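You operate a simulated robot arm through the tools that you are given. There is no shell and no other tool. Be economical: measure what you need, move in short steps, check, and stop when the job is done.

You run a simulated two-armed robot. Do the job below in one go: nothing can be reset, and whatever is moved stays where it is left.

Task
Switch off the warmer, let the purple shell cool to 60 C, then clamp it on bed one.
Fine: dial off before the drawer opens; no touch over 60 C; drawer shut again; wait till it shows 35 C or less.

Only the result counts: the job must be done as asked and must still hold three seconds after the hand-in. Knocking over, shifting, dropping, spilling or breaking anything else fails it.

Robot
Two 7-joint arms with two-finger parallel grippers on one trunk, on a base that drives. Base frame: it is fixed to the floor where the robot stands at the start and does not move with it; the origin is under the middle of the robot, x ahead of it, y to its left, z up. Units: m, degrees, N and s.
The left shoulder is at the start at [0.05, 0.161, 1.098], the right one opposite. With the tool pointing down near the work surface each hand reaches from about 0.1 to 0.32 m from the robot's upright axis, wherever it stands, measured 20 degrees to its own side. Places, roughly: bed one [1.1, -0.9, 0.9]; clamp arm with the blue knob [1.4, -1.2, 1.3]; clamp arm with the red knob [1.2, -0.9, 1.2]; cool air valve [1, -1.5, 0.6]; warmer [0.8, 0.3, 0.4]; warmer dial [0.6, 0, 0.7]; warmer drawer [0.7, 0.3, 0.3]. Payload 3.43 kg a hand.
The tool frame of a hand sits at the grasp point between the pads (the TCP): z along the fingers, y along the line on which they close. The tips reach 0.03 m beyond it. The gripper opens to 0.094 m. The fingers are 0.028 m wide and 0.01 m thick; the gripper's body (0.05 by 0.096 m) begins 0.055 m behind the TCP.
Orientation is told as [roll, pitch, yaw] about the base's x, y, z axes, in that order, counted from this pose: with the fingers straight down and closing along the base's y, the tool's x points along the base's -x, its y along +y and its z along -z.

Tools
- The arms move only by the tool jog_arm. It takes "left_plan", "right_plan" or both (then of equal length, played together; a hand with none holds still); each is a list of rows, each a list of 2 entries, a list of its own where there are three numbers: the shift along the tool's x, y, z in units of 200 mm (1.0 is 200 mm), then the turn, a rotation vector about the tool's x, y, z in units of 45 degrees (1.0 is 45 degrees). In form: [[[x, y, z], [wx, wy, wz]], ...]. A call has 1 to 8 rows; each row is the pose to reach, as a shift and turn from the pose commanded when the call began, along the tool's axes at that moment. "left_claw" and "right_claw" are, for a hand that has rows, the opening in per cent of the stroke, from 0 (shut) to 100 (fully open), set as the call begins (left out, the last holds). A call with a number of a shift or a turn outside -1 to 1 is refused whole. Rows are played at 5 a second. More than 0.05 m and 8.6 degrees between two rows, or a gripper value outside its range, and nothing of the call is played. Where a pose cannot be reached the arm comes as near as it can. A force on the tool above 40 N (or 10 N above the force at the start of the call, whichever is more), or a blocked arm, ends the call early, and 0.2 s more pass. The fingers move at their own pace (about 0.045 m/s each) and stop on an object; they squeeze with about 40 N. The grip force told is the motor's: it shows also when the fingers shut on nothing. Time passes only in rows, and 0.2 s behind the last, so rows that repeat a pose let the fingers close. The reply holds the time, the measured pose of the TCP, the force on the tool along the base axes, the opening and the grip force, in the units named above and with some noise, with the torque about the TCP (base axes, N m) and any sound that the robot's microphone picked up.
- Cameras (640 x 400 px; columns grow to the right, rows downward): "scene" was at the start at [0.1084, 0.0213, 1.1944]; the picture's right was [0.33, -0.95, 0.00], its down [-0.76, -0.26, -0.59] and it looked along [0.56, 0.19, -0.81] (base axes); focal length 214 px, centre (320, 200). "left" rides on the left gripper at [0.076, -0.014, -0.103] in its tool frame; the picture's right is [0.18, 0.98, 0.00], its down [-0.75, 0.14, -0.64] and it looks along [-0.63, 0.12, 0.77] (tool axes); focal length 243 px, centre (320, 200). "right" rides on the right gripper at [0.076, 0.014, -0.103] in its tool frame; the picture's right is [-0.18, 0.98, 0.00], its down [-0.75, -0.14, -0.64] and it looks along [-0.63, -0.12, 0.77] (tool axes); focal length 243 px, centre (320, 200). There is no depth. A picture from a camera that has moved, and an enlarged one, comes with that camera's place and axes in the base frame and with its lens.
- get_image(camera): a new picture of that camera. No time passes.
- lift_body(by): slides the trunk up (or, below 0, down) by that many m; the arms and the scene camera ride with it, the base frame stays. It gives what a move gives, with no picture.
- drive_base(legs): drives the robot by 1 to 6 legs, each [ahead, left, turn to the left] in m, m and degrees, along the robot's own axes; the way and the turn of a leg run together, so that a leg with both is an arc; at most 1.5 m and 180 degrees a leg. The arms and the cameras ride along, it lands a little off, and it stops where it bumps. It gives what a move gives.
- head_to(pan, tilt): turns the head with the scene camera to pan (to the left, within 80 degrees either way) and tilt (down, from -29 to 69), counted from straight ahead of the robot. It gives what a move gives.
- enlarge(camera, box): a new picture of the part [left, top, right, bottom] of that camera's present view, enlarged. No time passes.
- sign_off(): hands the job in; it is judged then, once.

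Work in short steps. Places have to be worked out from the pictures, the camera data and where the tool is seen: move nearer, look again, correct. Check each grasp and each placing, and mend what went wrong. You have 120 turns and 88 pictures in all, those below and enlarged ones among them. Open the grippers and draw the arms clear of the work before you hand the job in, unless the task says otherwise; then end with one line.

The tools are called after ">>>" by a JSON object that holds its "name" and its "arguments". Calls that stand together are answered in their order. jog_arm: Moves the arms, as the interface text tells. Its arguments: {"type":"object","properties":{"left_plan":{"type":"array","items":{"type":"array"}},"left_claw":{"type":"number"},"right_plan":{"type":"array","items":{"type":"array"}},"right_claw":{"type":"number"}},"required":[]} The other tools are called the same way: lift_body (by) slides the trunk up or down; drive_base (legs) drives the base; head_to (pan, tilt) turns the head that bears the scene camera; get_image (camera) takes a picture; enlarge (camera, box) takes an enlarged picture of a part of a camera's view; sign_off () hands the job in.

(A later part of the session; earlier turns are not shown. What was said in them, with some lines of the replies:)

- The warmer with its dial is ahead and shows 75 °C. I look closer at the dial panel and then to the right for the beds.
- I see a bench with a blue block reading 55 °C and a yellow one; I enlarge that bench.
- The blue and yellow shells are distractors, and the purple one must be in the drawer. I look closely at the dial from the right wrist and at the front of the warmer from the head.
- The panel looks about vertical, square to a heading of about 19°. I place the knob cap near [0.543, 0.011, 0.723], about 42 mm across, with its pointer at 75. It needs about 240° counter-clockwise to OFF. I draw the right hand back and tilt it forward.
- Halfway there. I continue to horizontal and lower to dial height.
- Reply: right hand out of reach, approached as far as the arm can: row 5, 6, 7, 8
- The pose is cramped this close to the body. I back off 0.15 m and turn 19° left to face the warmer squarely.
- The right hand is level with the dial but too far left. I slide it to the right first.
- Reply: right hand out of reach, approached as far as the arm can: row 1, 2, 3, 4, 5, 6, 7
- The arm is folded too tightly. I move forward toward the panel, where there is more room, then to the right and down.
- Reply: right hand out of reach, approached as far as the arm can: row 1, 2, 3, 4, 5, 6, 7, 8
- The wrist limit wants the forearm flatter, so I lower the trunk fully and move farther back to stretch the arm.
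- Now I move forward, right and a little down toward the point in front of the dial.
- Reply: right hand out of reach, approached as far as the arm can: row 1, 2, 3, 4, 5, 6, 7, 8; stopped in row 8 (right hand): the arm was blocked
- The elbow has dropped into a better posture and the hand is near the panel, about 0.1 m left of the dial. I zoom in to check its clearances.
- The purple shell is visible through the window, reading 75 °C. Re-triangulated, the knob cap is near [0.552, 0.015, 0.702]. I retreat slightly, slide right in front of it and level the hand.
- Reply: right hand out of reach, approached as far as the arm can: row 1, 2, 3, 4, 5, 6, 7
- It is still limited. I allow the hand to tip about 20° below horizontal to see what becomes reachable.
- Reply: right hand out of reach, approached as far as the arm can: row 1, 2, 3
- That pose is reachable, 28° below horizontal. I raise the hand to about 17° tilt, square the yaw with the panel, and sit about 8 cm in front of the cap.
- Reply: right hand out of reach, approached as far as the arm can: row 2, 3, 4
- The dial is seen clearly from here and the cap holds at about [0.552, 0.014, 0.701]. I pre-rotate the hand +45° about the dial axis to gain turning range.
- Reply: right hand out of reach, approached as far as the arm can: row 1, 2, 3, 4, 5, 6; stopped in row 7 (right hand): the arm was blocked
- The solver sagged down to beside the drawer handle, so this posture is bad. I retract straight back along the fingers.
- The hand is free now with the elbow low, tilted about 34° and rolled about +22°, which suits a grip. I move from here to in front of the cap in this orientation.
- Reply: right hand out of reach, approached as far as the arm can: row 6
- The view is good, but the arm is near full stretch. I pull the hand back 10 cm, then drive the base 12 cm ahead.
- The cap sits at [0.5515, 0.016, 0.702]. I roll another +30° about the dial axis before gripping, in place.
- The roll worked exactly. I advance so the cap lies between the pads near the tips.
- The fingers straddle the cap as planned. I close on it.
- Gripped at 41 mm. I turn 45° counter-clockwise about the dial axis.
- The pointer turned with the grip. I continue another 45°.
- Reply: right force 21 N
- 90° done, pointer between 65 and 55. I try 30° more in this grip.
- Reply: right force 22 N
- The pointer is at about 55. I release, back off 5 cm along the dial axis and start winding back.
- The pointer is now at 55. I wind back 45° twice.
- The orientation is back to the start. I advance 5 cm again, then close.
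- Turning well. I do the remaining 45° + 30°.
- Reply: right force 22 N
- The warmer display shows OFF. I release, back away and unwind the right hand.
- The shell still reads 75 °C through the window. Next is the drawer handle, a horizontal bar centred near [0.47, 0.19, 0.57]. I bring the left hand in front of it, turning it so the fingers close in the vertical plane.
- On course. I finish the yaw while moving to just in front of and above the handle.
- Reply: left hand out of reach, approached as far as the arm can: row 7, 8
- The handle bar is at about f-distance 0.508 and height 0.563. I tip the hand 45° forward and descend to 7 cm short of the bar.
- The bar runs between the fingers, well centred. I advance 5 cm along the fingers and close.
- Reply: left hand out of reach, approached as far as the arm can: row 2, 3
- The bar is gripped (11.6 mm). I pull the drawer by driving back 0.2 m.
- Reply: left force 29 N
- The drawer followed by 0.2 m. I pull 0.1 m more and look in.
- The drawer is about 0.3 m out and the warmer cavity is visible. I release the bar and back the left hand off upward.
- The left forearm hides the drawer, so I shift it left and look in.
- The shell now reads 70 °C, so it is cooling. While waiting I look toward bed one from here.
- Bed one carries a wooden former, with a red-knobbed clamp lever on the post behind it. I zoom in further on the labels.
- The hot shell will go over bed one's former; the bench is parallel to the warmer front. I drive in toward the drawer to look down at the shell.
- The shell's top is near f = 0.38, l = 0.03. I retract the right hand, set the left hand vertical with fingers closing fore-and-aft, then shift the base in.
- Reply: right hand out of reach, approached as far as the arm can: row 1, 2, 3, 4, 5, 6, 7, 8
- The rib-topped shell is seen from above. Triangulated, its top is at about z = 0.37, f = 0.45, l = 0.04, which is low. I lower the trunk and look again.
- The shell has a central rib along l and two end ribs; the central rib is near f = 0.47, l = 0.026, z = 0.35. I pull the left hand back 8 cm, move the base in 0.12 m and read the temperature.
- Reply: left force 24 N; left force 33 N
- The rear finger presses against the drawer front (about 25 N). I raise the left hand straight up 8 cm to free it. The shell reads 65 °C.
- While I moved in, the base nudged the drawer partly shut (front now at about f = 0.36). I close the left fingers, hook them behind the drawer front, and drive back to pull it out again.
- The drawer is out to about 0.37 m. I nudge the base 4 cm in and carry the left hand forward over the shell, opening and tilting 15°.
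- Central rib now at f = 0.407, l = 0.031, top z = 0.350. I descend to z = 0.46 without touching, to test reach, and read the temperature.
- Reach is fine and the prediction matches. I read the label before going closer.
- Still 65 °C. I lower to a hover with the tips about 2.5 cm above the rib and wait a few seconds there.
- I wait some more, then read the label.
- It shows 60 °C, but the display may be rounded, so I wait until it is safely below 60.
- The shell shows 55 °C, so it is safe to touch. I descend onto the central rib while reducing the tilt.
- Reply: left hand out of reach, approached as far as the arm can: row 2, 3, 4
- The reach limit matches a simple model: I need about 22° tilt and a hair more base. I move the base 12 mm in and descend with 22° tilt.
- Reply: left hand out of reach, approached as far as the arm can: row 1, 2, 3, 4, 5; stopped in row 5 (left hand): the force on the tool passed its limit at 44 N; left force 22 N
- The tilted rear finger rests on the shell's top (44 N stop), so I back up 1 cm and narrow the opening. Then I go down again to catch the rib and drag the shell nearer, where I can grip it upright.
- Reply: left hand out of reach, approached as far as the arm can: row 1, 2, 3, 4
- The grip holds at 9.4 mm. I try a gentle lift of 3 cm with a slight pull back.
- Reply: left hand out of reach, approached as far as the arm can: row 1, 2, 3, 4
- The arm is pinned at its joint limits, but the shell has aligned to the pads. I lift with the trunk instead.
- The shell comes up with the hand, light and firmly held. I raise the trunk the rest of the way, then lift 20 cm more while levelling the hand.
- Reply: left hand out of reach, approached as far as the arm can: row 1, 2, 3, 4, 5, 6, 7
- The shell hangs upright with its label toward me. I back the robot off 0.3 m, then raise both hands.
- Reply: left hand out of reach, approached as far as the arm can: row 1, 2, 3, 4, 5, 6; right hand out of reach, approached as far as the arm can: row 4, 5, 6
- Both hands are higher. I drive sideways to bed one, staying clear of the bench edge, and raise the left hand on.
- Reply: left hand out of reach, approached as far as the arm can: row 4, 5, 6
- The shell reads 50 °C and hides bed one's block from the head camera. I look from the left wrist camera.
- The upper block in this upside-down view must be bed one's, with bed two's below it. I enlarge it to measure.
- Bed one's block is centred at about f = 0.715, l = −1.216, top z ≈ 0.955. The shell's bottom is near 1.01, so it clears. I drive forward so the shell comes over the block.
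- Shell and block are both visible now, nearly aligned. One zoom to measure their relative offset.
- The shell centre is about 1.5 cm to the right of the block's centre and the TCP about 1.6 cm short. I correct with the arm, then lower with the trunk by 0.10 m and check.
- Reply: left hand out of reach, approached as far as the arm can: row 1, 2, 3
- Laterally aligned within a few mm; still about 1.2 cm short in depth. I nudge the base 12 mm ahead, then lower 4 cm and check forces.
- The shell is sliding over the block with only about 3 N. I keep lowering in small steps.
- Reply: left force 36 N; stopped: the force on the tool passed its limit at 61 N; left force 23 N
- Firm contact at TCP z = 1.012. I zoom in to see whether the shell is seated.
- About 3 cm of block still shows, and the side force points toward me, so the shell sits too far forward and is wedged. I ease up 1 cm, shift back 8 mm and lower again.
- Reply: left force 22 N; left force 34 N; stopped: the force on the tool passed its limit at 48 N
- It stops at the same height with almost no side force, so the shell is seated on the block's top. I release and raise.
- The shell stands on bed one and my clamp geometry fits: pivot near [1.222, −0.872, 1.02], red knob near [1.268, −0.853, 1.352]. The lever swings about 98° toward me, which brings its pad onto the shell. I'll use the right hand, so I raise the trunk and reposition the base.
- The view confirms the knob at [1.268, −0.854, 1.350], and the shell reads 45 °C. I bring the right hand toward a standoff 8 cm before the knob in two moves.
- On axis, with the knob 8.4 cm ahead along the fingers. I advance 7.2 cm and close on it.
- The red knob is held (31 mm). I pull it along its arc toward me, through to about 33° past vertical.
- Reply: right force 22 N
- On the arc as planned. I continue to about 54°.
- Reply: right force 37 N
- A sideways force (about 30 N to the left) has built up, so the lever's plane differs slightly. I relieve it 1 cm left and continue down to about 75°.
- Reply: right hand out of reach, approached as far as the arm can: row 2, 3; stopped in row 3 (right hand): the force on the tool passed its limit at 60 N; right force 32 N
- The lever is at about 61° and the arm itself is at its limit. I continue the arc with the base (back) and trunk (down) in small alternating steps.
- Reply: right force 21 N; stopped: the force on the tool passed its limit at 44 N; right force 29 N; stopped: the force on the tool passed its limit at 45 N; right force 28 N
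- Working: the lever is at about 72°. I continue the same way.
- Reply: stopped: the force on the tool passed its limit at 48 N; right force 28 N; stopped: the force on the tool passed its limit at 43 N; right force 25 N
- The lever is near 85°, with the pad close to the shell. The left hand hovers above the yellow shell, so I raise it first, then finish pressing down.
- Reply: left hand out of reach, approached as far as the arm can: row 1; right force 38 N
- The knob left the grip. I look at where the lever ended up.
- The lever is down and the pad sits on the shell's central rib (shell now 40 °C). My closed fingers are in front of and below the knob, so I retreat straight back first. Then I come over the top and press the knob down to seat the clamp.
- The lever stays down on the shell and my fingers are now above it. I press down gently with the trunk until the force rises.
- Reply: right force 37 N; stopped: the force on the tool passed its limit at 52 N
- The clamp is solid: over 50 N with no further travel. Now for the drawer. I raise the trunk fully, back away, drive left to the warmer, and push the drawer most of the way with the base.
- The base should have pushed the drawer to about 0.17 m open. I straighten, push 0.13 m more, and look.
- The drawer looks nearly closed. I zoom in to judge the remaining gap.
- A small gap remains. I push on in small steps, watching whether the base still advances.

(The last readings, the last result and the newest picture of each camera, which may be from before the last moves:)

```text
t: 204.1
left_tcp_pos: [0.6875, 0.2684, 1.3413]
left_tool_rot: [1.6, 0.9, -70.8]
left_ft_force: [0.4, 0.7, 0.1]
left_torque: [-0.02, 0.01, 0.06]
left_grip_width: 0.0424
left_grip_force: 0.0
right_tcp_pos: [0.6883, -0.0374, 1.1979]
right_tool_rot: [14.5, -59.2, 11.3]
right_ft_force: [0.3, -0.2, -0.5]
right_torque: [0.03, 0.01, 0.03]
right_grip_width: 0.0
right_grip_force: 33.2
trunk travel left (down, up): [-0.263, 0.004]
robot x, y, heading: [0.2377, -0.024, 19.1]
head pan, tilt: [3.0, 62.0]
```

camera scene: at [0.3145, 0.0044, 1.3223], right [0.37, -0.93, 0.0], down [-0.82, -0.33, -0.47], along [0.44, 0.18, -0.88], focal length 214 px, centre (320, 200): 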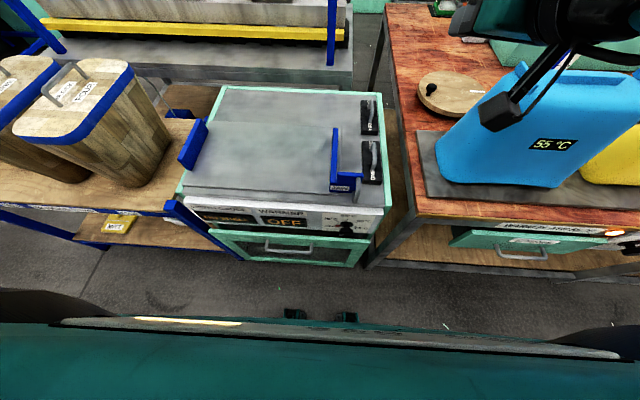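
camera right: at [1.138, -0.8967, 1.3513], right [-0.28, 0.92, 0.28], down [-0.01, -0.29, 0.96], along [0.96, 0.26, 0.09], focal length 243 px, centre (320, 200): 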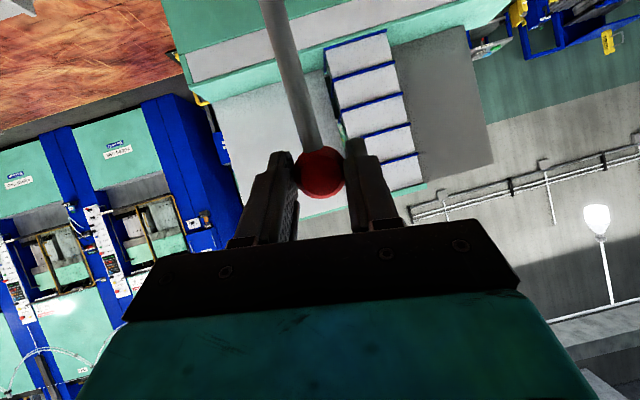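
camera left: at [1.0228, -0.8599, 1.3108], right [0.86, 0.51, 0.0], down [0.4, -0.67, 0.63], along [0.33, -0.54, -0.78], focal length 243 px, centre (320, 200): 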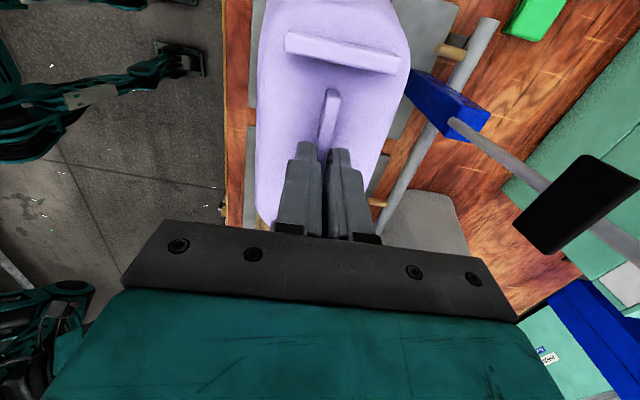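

Still advancing (about 0.217). I take two more small steps.

>>> {"name": "drive_base", "arguments": {"legs": [[0.01, 0, 0]]}}

>>> {"name": "drive_base", "arguments": {"legs": [[0.01, 0, 0]]}}

```text
t: 204.8
left_tcp_pos: [0.6871, 0.2684, 1.342]
left_tool_rot: [1.7, 0.9, -70.8]
left_ft_force: [0.6, 0.8, -1.1]
left_torque: [0.0, 0.0, 0.0]
left_grip_width: 0.0423
left_grip_force: 0.0
right_tcp_pos: [0.6882, -0.0382, 1.2002]
right_tool_rot: [14.5, -59.1, 11.4]
right_ft_force: [-0.1, -0.7, -0.5]
right_torque: [0.0, 0.0, -0.01]
right_grip_width: 0.0
right_grip_force: 32.9
trunk travel left (down, up): [-0.263, 0.004]
robot x, y, heading: [0.2351, -0.0212, 19.1]
head pan, tilt: [3.0, 62.0]
stopped in leg 1: the robot was blocked; the commanded pose is now the measured one
```

```text
t: 205.5
left_tcp_pos: [0.6857, 0.268, 1.3421]
left_tool_rot: [1.8, 0.9, -70.7]
left_ft_force: [0.3, 0.5, 0.0]
left_torque: [-0.01, 0.01, 0.0]
left_grip_width: 0.0423
left_grip_force: 0.1
right_tcp_pos: [0.6876, -0.0377, 1.1988]
right_tool_rot: [14.5, -59.1, 11.4]
right_ft_force: [0.1, -0.5, 0.2]
right_torque: [-0.03, -0.01, -0.03]
right_grip_width: 0.0001
right_grip_force: 32.6
trunk travel left (down, up): [-0.263, 0.004]
robot x, y, heading: [0.2388, -0.0251, 18.9]
head pan, tilt: [3.0, 62.0]
stopped in leg 1: the robot was blocked; the commanded pose is now the measured one
```

The base is blocked, which is what a fully shut drawer would do. I back off, open the right gripper, and check the drawer.

>>> {"name": "drive_base", "arguments": {"legs": [[-0.5, 0, 0]]}}

>>> {"name": "jog_arm", "arguments": {"right_plan": [[[0, 0, 0], [0, 0, 0]], [[0, 0, 0], [0, 0, 0]], [[0, 0, 0], [0, 0, 0]], [[0, 0, 0], [0, 0, 0]], [[0, 0, 0], [0, 0, 0]], [[0, 0, 0], [0, 0, 0]]], "right_claw": 100}}

>>> {"name": "head_to", "arguments": {"pan": 4, "tilt": 45}}

>>> {"name": "enlarge", "arguments": {"camera": "scene", "box": [220, 100, 420, 230]}}

```text
t: 208.5
left_tcp_pos: [0.2056, 0.1001, 1.3427]
left_tool_rot: [1.6, 0.9, -71.3]
left_ft_force: [-0.1, 0.1, -0.4]
left_torque: [0.0, -0.02, -0.01]
left_grip_width: 0.0426
left_grip_force: 0.1
right_tcp_pos: [0.2024, -0.2059, 1.1997]
right_tool_rot: [14.5, -59.0, 10.8]
right_ft_force: [-0.2, 0.8, 0.2]
right_torque: [-0.02, -0.04, -0.01]
right_grip_width: 0.0
right_grip_force: 33.4
trunk travel left (down, up): [-0.263, 0.004]
robot x, y, heading: [-0.2443, -0.1853, 18.4]
head pan, tilt: [3.0, 62.0]
```

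```text
t: 209.9
left_tcp_pos: [0.2057, 0.1, 1.3414]
left_tool_rot: [1.5, 0.8, -71.3]
left_ft_force: [0.5, -0.5, -0.6]
left_torque: [-0.01, 0.0, 0.04]
left_grip_width: 0.0422
left_grip_force: 0.1
right_tcp_pos: [0.2026, -0.2056, 1.1993]
right_tool_rot: [14.5, -59.1, 10.8]
right_ft_force: [-0.9, 0.2, 0.2]
right_torque: [0.02, 0.01, 0.0]
right_grip_width: 0.0941
right_grip_force: 0.1
trunk travel left (down, up): [-0.263, 0.004]
robot x, y, heading: [-0.2429, -0.1844, 18.7]
head pan, tilt: [3.0, 62.0]
```

```text
t: 210.7
left_tcp_pos: [0.2058, 0.0995, 1.3419]
left_tool_rot: [1.6, 0.9, -71.2]
left_ft_force: [-0.1, -0.1, 0.1]
left_torque: [-0.01, 0.02, 0.0]
left_grip_width: 0.042
left_grip_force: 0.1
right_tcp_pos: [0.2035, -0.2074, 1.1994]
right_tool_rot: [14.5, -59.2, 10.7]
right_ft_force: [-0.2, 0.7, -0.5]
right_torque: [-0.06, -0.02, -0.04]
right_grip_width: 0.0936
right_grip_force: 0.1
trunk travel left (down, up): [-0.263, 0.004]
robot x, y, heading: [-0.2438, -0.1886, 18.7]
head pan, tilt: [4.0, 45.0]
```

```text
3.08 times, centred on (320, 165) of scene
camera zoom: at [-0.1321, -0.1455, 1.344], right [0.38, -0.92, 0.0], down [-0.65, -0.27, -0.71], along [0.65, 0.27, -0.71], focal length 660 px, centre (320, 308)
```

zoom: 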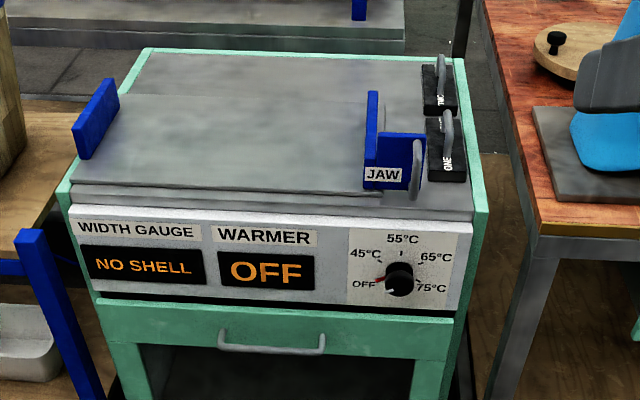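

The drawer is flush as at the start and the dial and display are OFF. I drive back to bed one and let more time pass before using the last picture on the shell.

>>> {"name": "drive_base", "arguments": {"legs": [[0, -1.2, 0], [-0.3, 0, 0], [0.3, 0, 0], [-0.3, 0, 0], [0.3, 0, 0]]}}

>>> {"name": "head_to", "arguments": {"pan": 5, "tilt": 26}}

>>> {"name": "drive_base", "arguments": {"legs": [[-0.3, 0, 0], [0.3, 0, 0], [-0.3, 0, 0], [0.3, 0, 0]]}}

>>> {"name": "drive_base", "arguments": {"legs": [[-0.3, 0, 0], [0.3, 0, 0], [-0.3, 0, 0], [0.3, 0, 0]]}}

```text
t: 228.1
left_tcp_pos: [0.5917, -1.0304, 1.3417]
left_tool_rot: [1.6, 1.0, -70.7]
left_ft_force: [0.1, -0.2, 0.6]
left_torque: [-0.03, -0.01, -0.02]
left_grip_width: 0.0425
left_grip_force: 0.0
right_tcp_pos: [0.5919, -1.3357, 1.2007]
right_tool_rot: [14.6, -59.1, 11.4]
right_ft_force: [0.9, -0.9, -0.1]
right_torque: [0.0, 0.0, 0.02]
right_grip_width: 0.0939
right_grip_force: 0.0
trunk travel left (down, up): [-0.263, 0.004]
robot x, y, heading: [0.1435, -1.3202, 19.3]
head pan, tilt: [4.0, 45.0]
```

```text
t: 228.9
left_tcp_pos: [0.5905, -1.0303, 1.3425]
left_tool_rot: [1.7, 0.9, -70.7]
left_ft_force: [0.2, -0.2, 0.7]
left_torque: [-0.01, -0.02, 0.01]
left_grip_width: 0.0425
left_grip_force: 0.1
right_tcp_pos: [0.5926, -1.336, 1.1992]
right_tool_rot: [14.5, -59.1, 11.4]
right_ft_force: [0.6, 0.3, -0.8]
right_torque: [-0.01, -0.03, 0.0]
right_grip_width: 0.094
right_grip_force: 0.0
trunk travel left (down, up): [-0.263, 0.004]
robot x, y, heading: [0.1442, -1.3183, 19.2]
head pan, tilt: [5.0, 26.0]
```

```text
t: 235.9
left_tcp_pos: [0.5931, -1.0359, 1.3417]
left_tool_rot: [1.7, 1.0, -71.1]
left_ft_force: [0.6, 0.4, 0.2]
left_torque: [-0.02, 0.0, -0.01]
left_grip_width: 0.0425
left_grip_force: 0.1
right_tcp_pos: [0.5898, -1.3403, 1.2012]
right_tool_rot: [14.5, -59.1, 11.2]
right_ft_force: [-0.4, -0.3, -1.4]
right_torque: [-0.02, 0.04, 0.01]
right_grip_width: 0.0939
right_grip_force: 0.1
trunk travel left (down, up): [-0.263, 0.004]
robot x, y, heading: [0.1414, -1.3256, 18.5]
head pan, tilt: [5.0, 26.0]
```

```text
t: 242.8
left_tcp_pos: [0.6012, -1.0393, 1.3417]
left_tool_rot: [1.6, 0.9, -71.7]
left_ft_force: [0.7, 0.1, 0.3]
left_torque: [-0.03, -0.01, -0.02]
left_grip_width: 0.0424
left_grip_force: 0.1
right_tcp_pos: [0.5975, -1.3445, 1.1995]
right_tool_rot: [14.5, -59.0, 10.4]
right_ft_force: [1.3, 0.4, -0.6]
right_torque: [0.04, -0.02, 0.0]
right_grip_width: 0.0939
right_grip_force: 0.0
trunk travel left (down, up): [-0.263, 0.004]
robot x, y, heading: [0.153, -1.3253, 18.0]
head pan, tilt: [5.0, 26.0]
```

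Enough time has passed. I use the last picture on the clamped shell.

>>> {"name": "enlarge", "arguments": {"camera": "scene", "box": [260, 150, 370, 230]}}

```text
5.00 times, centred on (315, 190) of scene
camera zoom: at [0.2724, -1.2766, 1.3729], right [0.39, -0.92, 0.0], down [-0.4, -0.17, -0.9], along [0.83, 0.35, -0.44], focal length 1072 px, centre (345, 250)
```

zoom: 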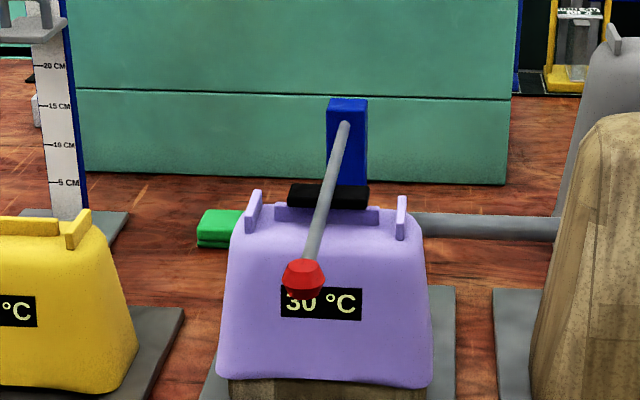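

The shell reads 30 °C and is clamped on bed one. The drawer is shut, the dial is off, and both grippers are open and clear, so I hand in.

>>> {"name": "sign_off", "arguments": {}}

```text
The job is handed in.
```

The warmer is off, the drawer is shut, and the purple shell is clamped on bed one showing 30 °C; it was first touched when it showed 55 °C.
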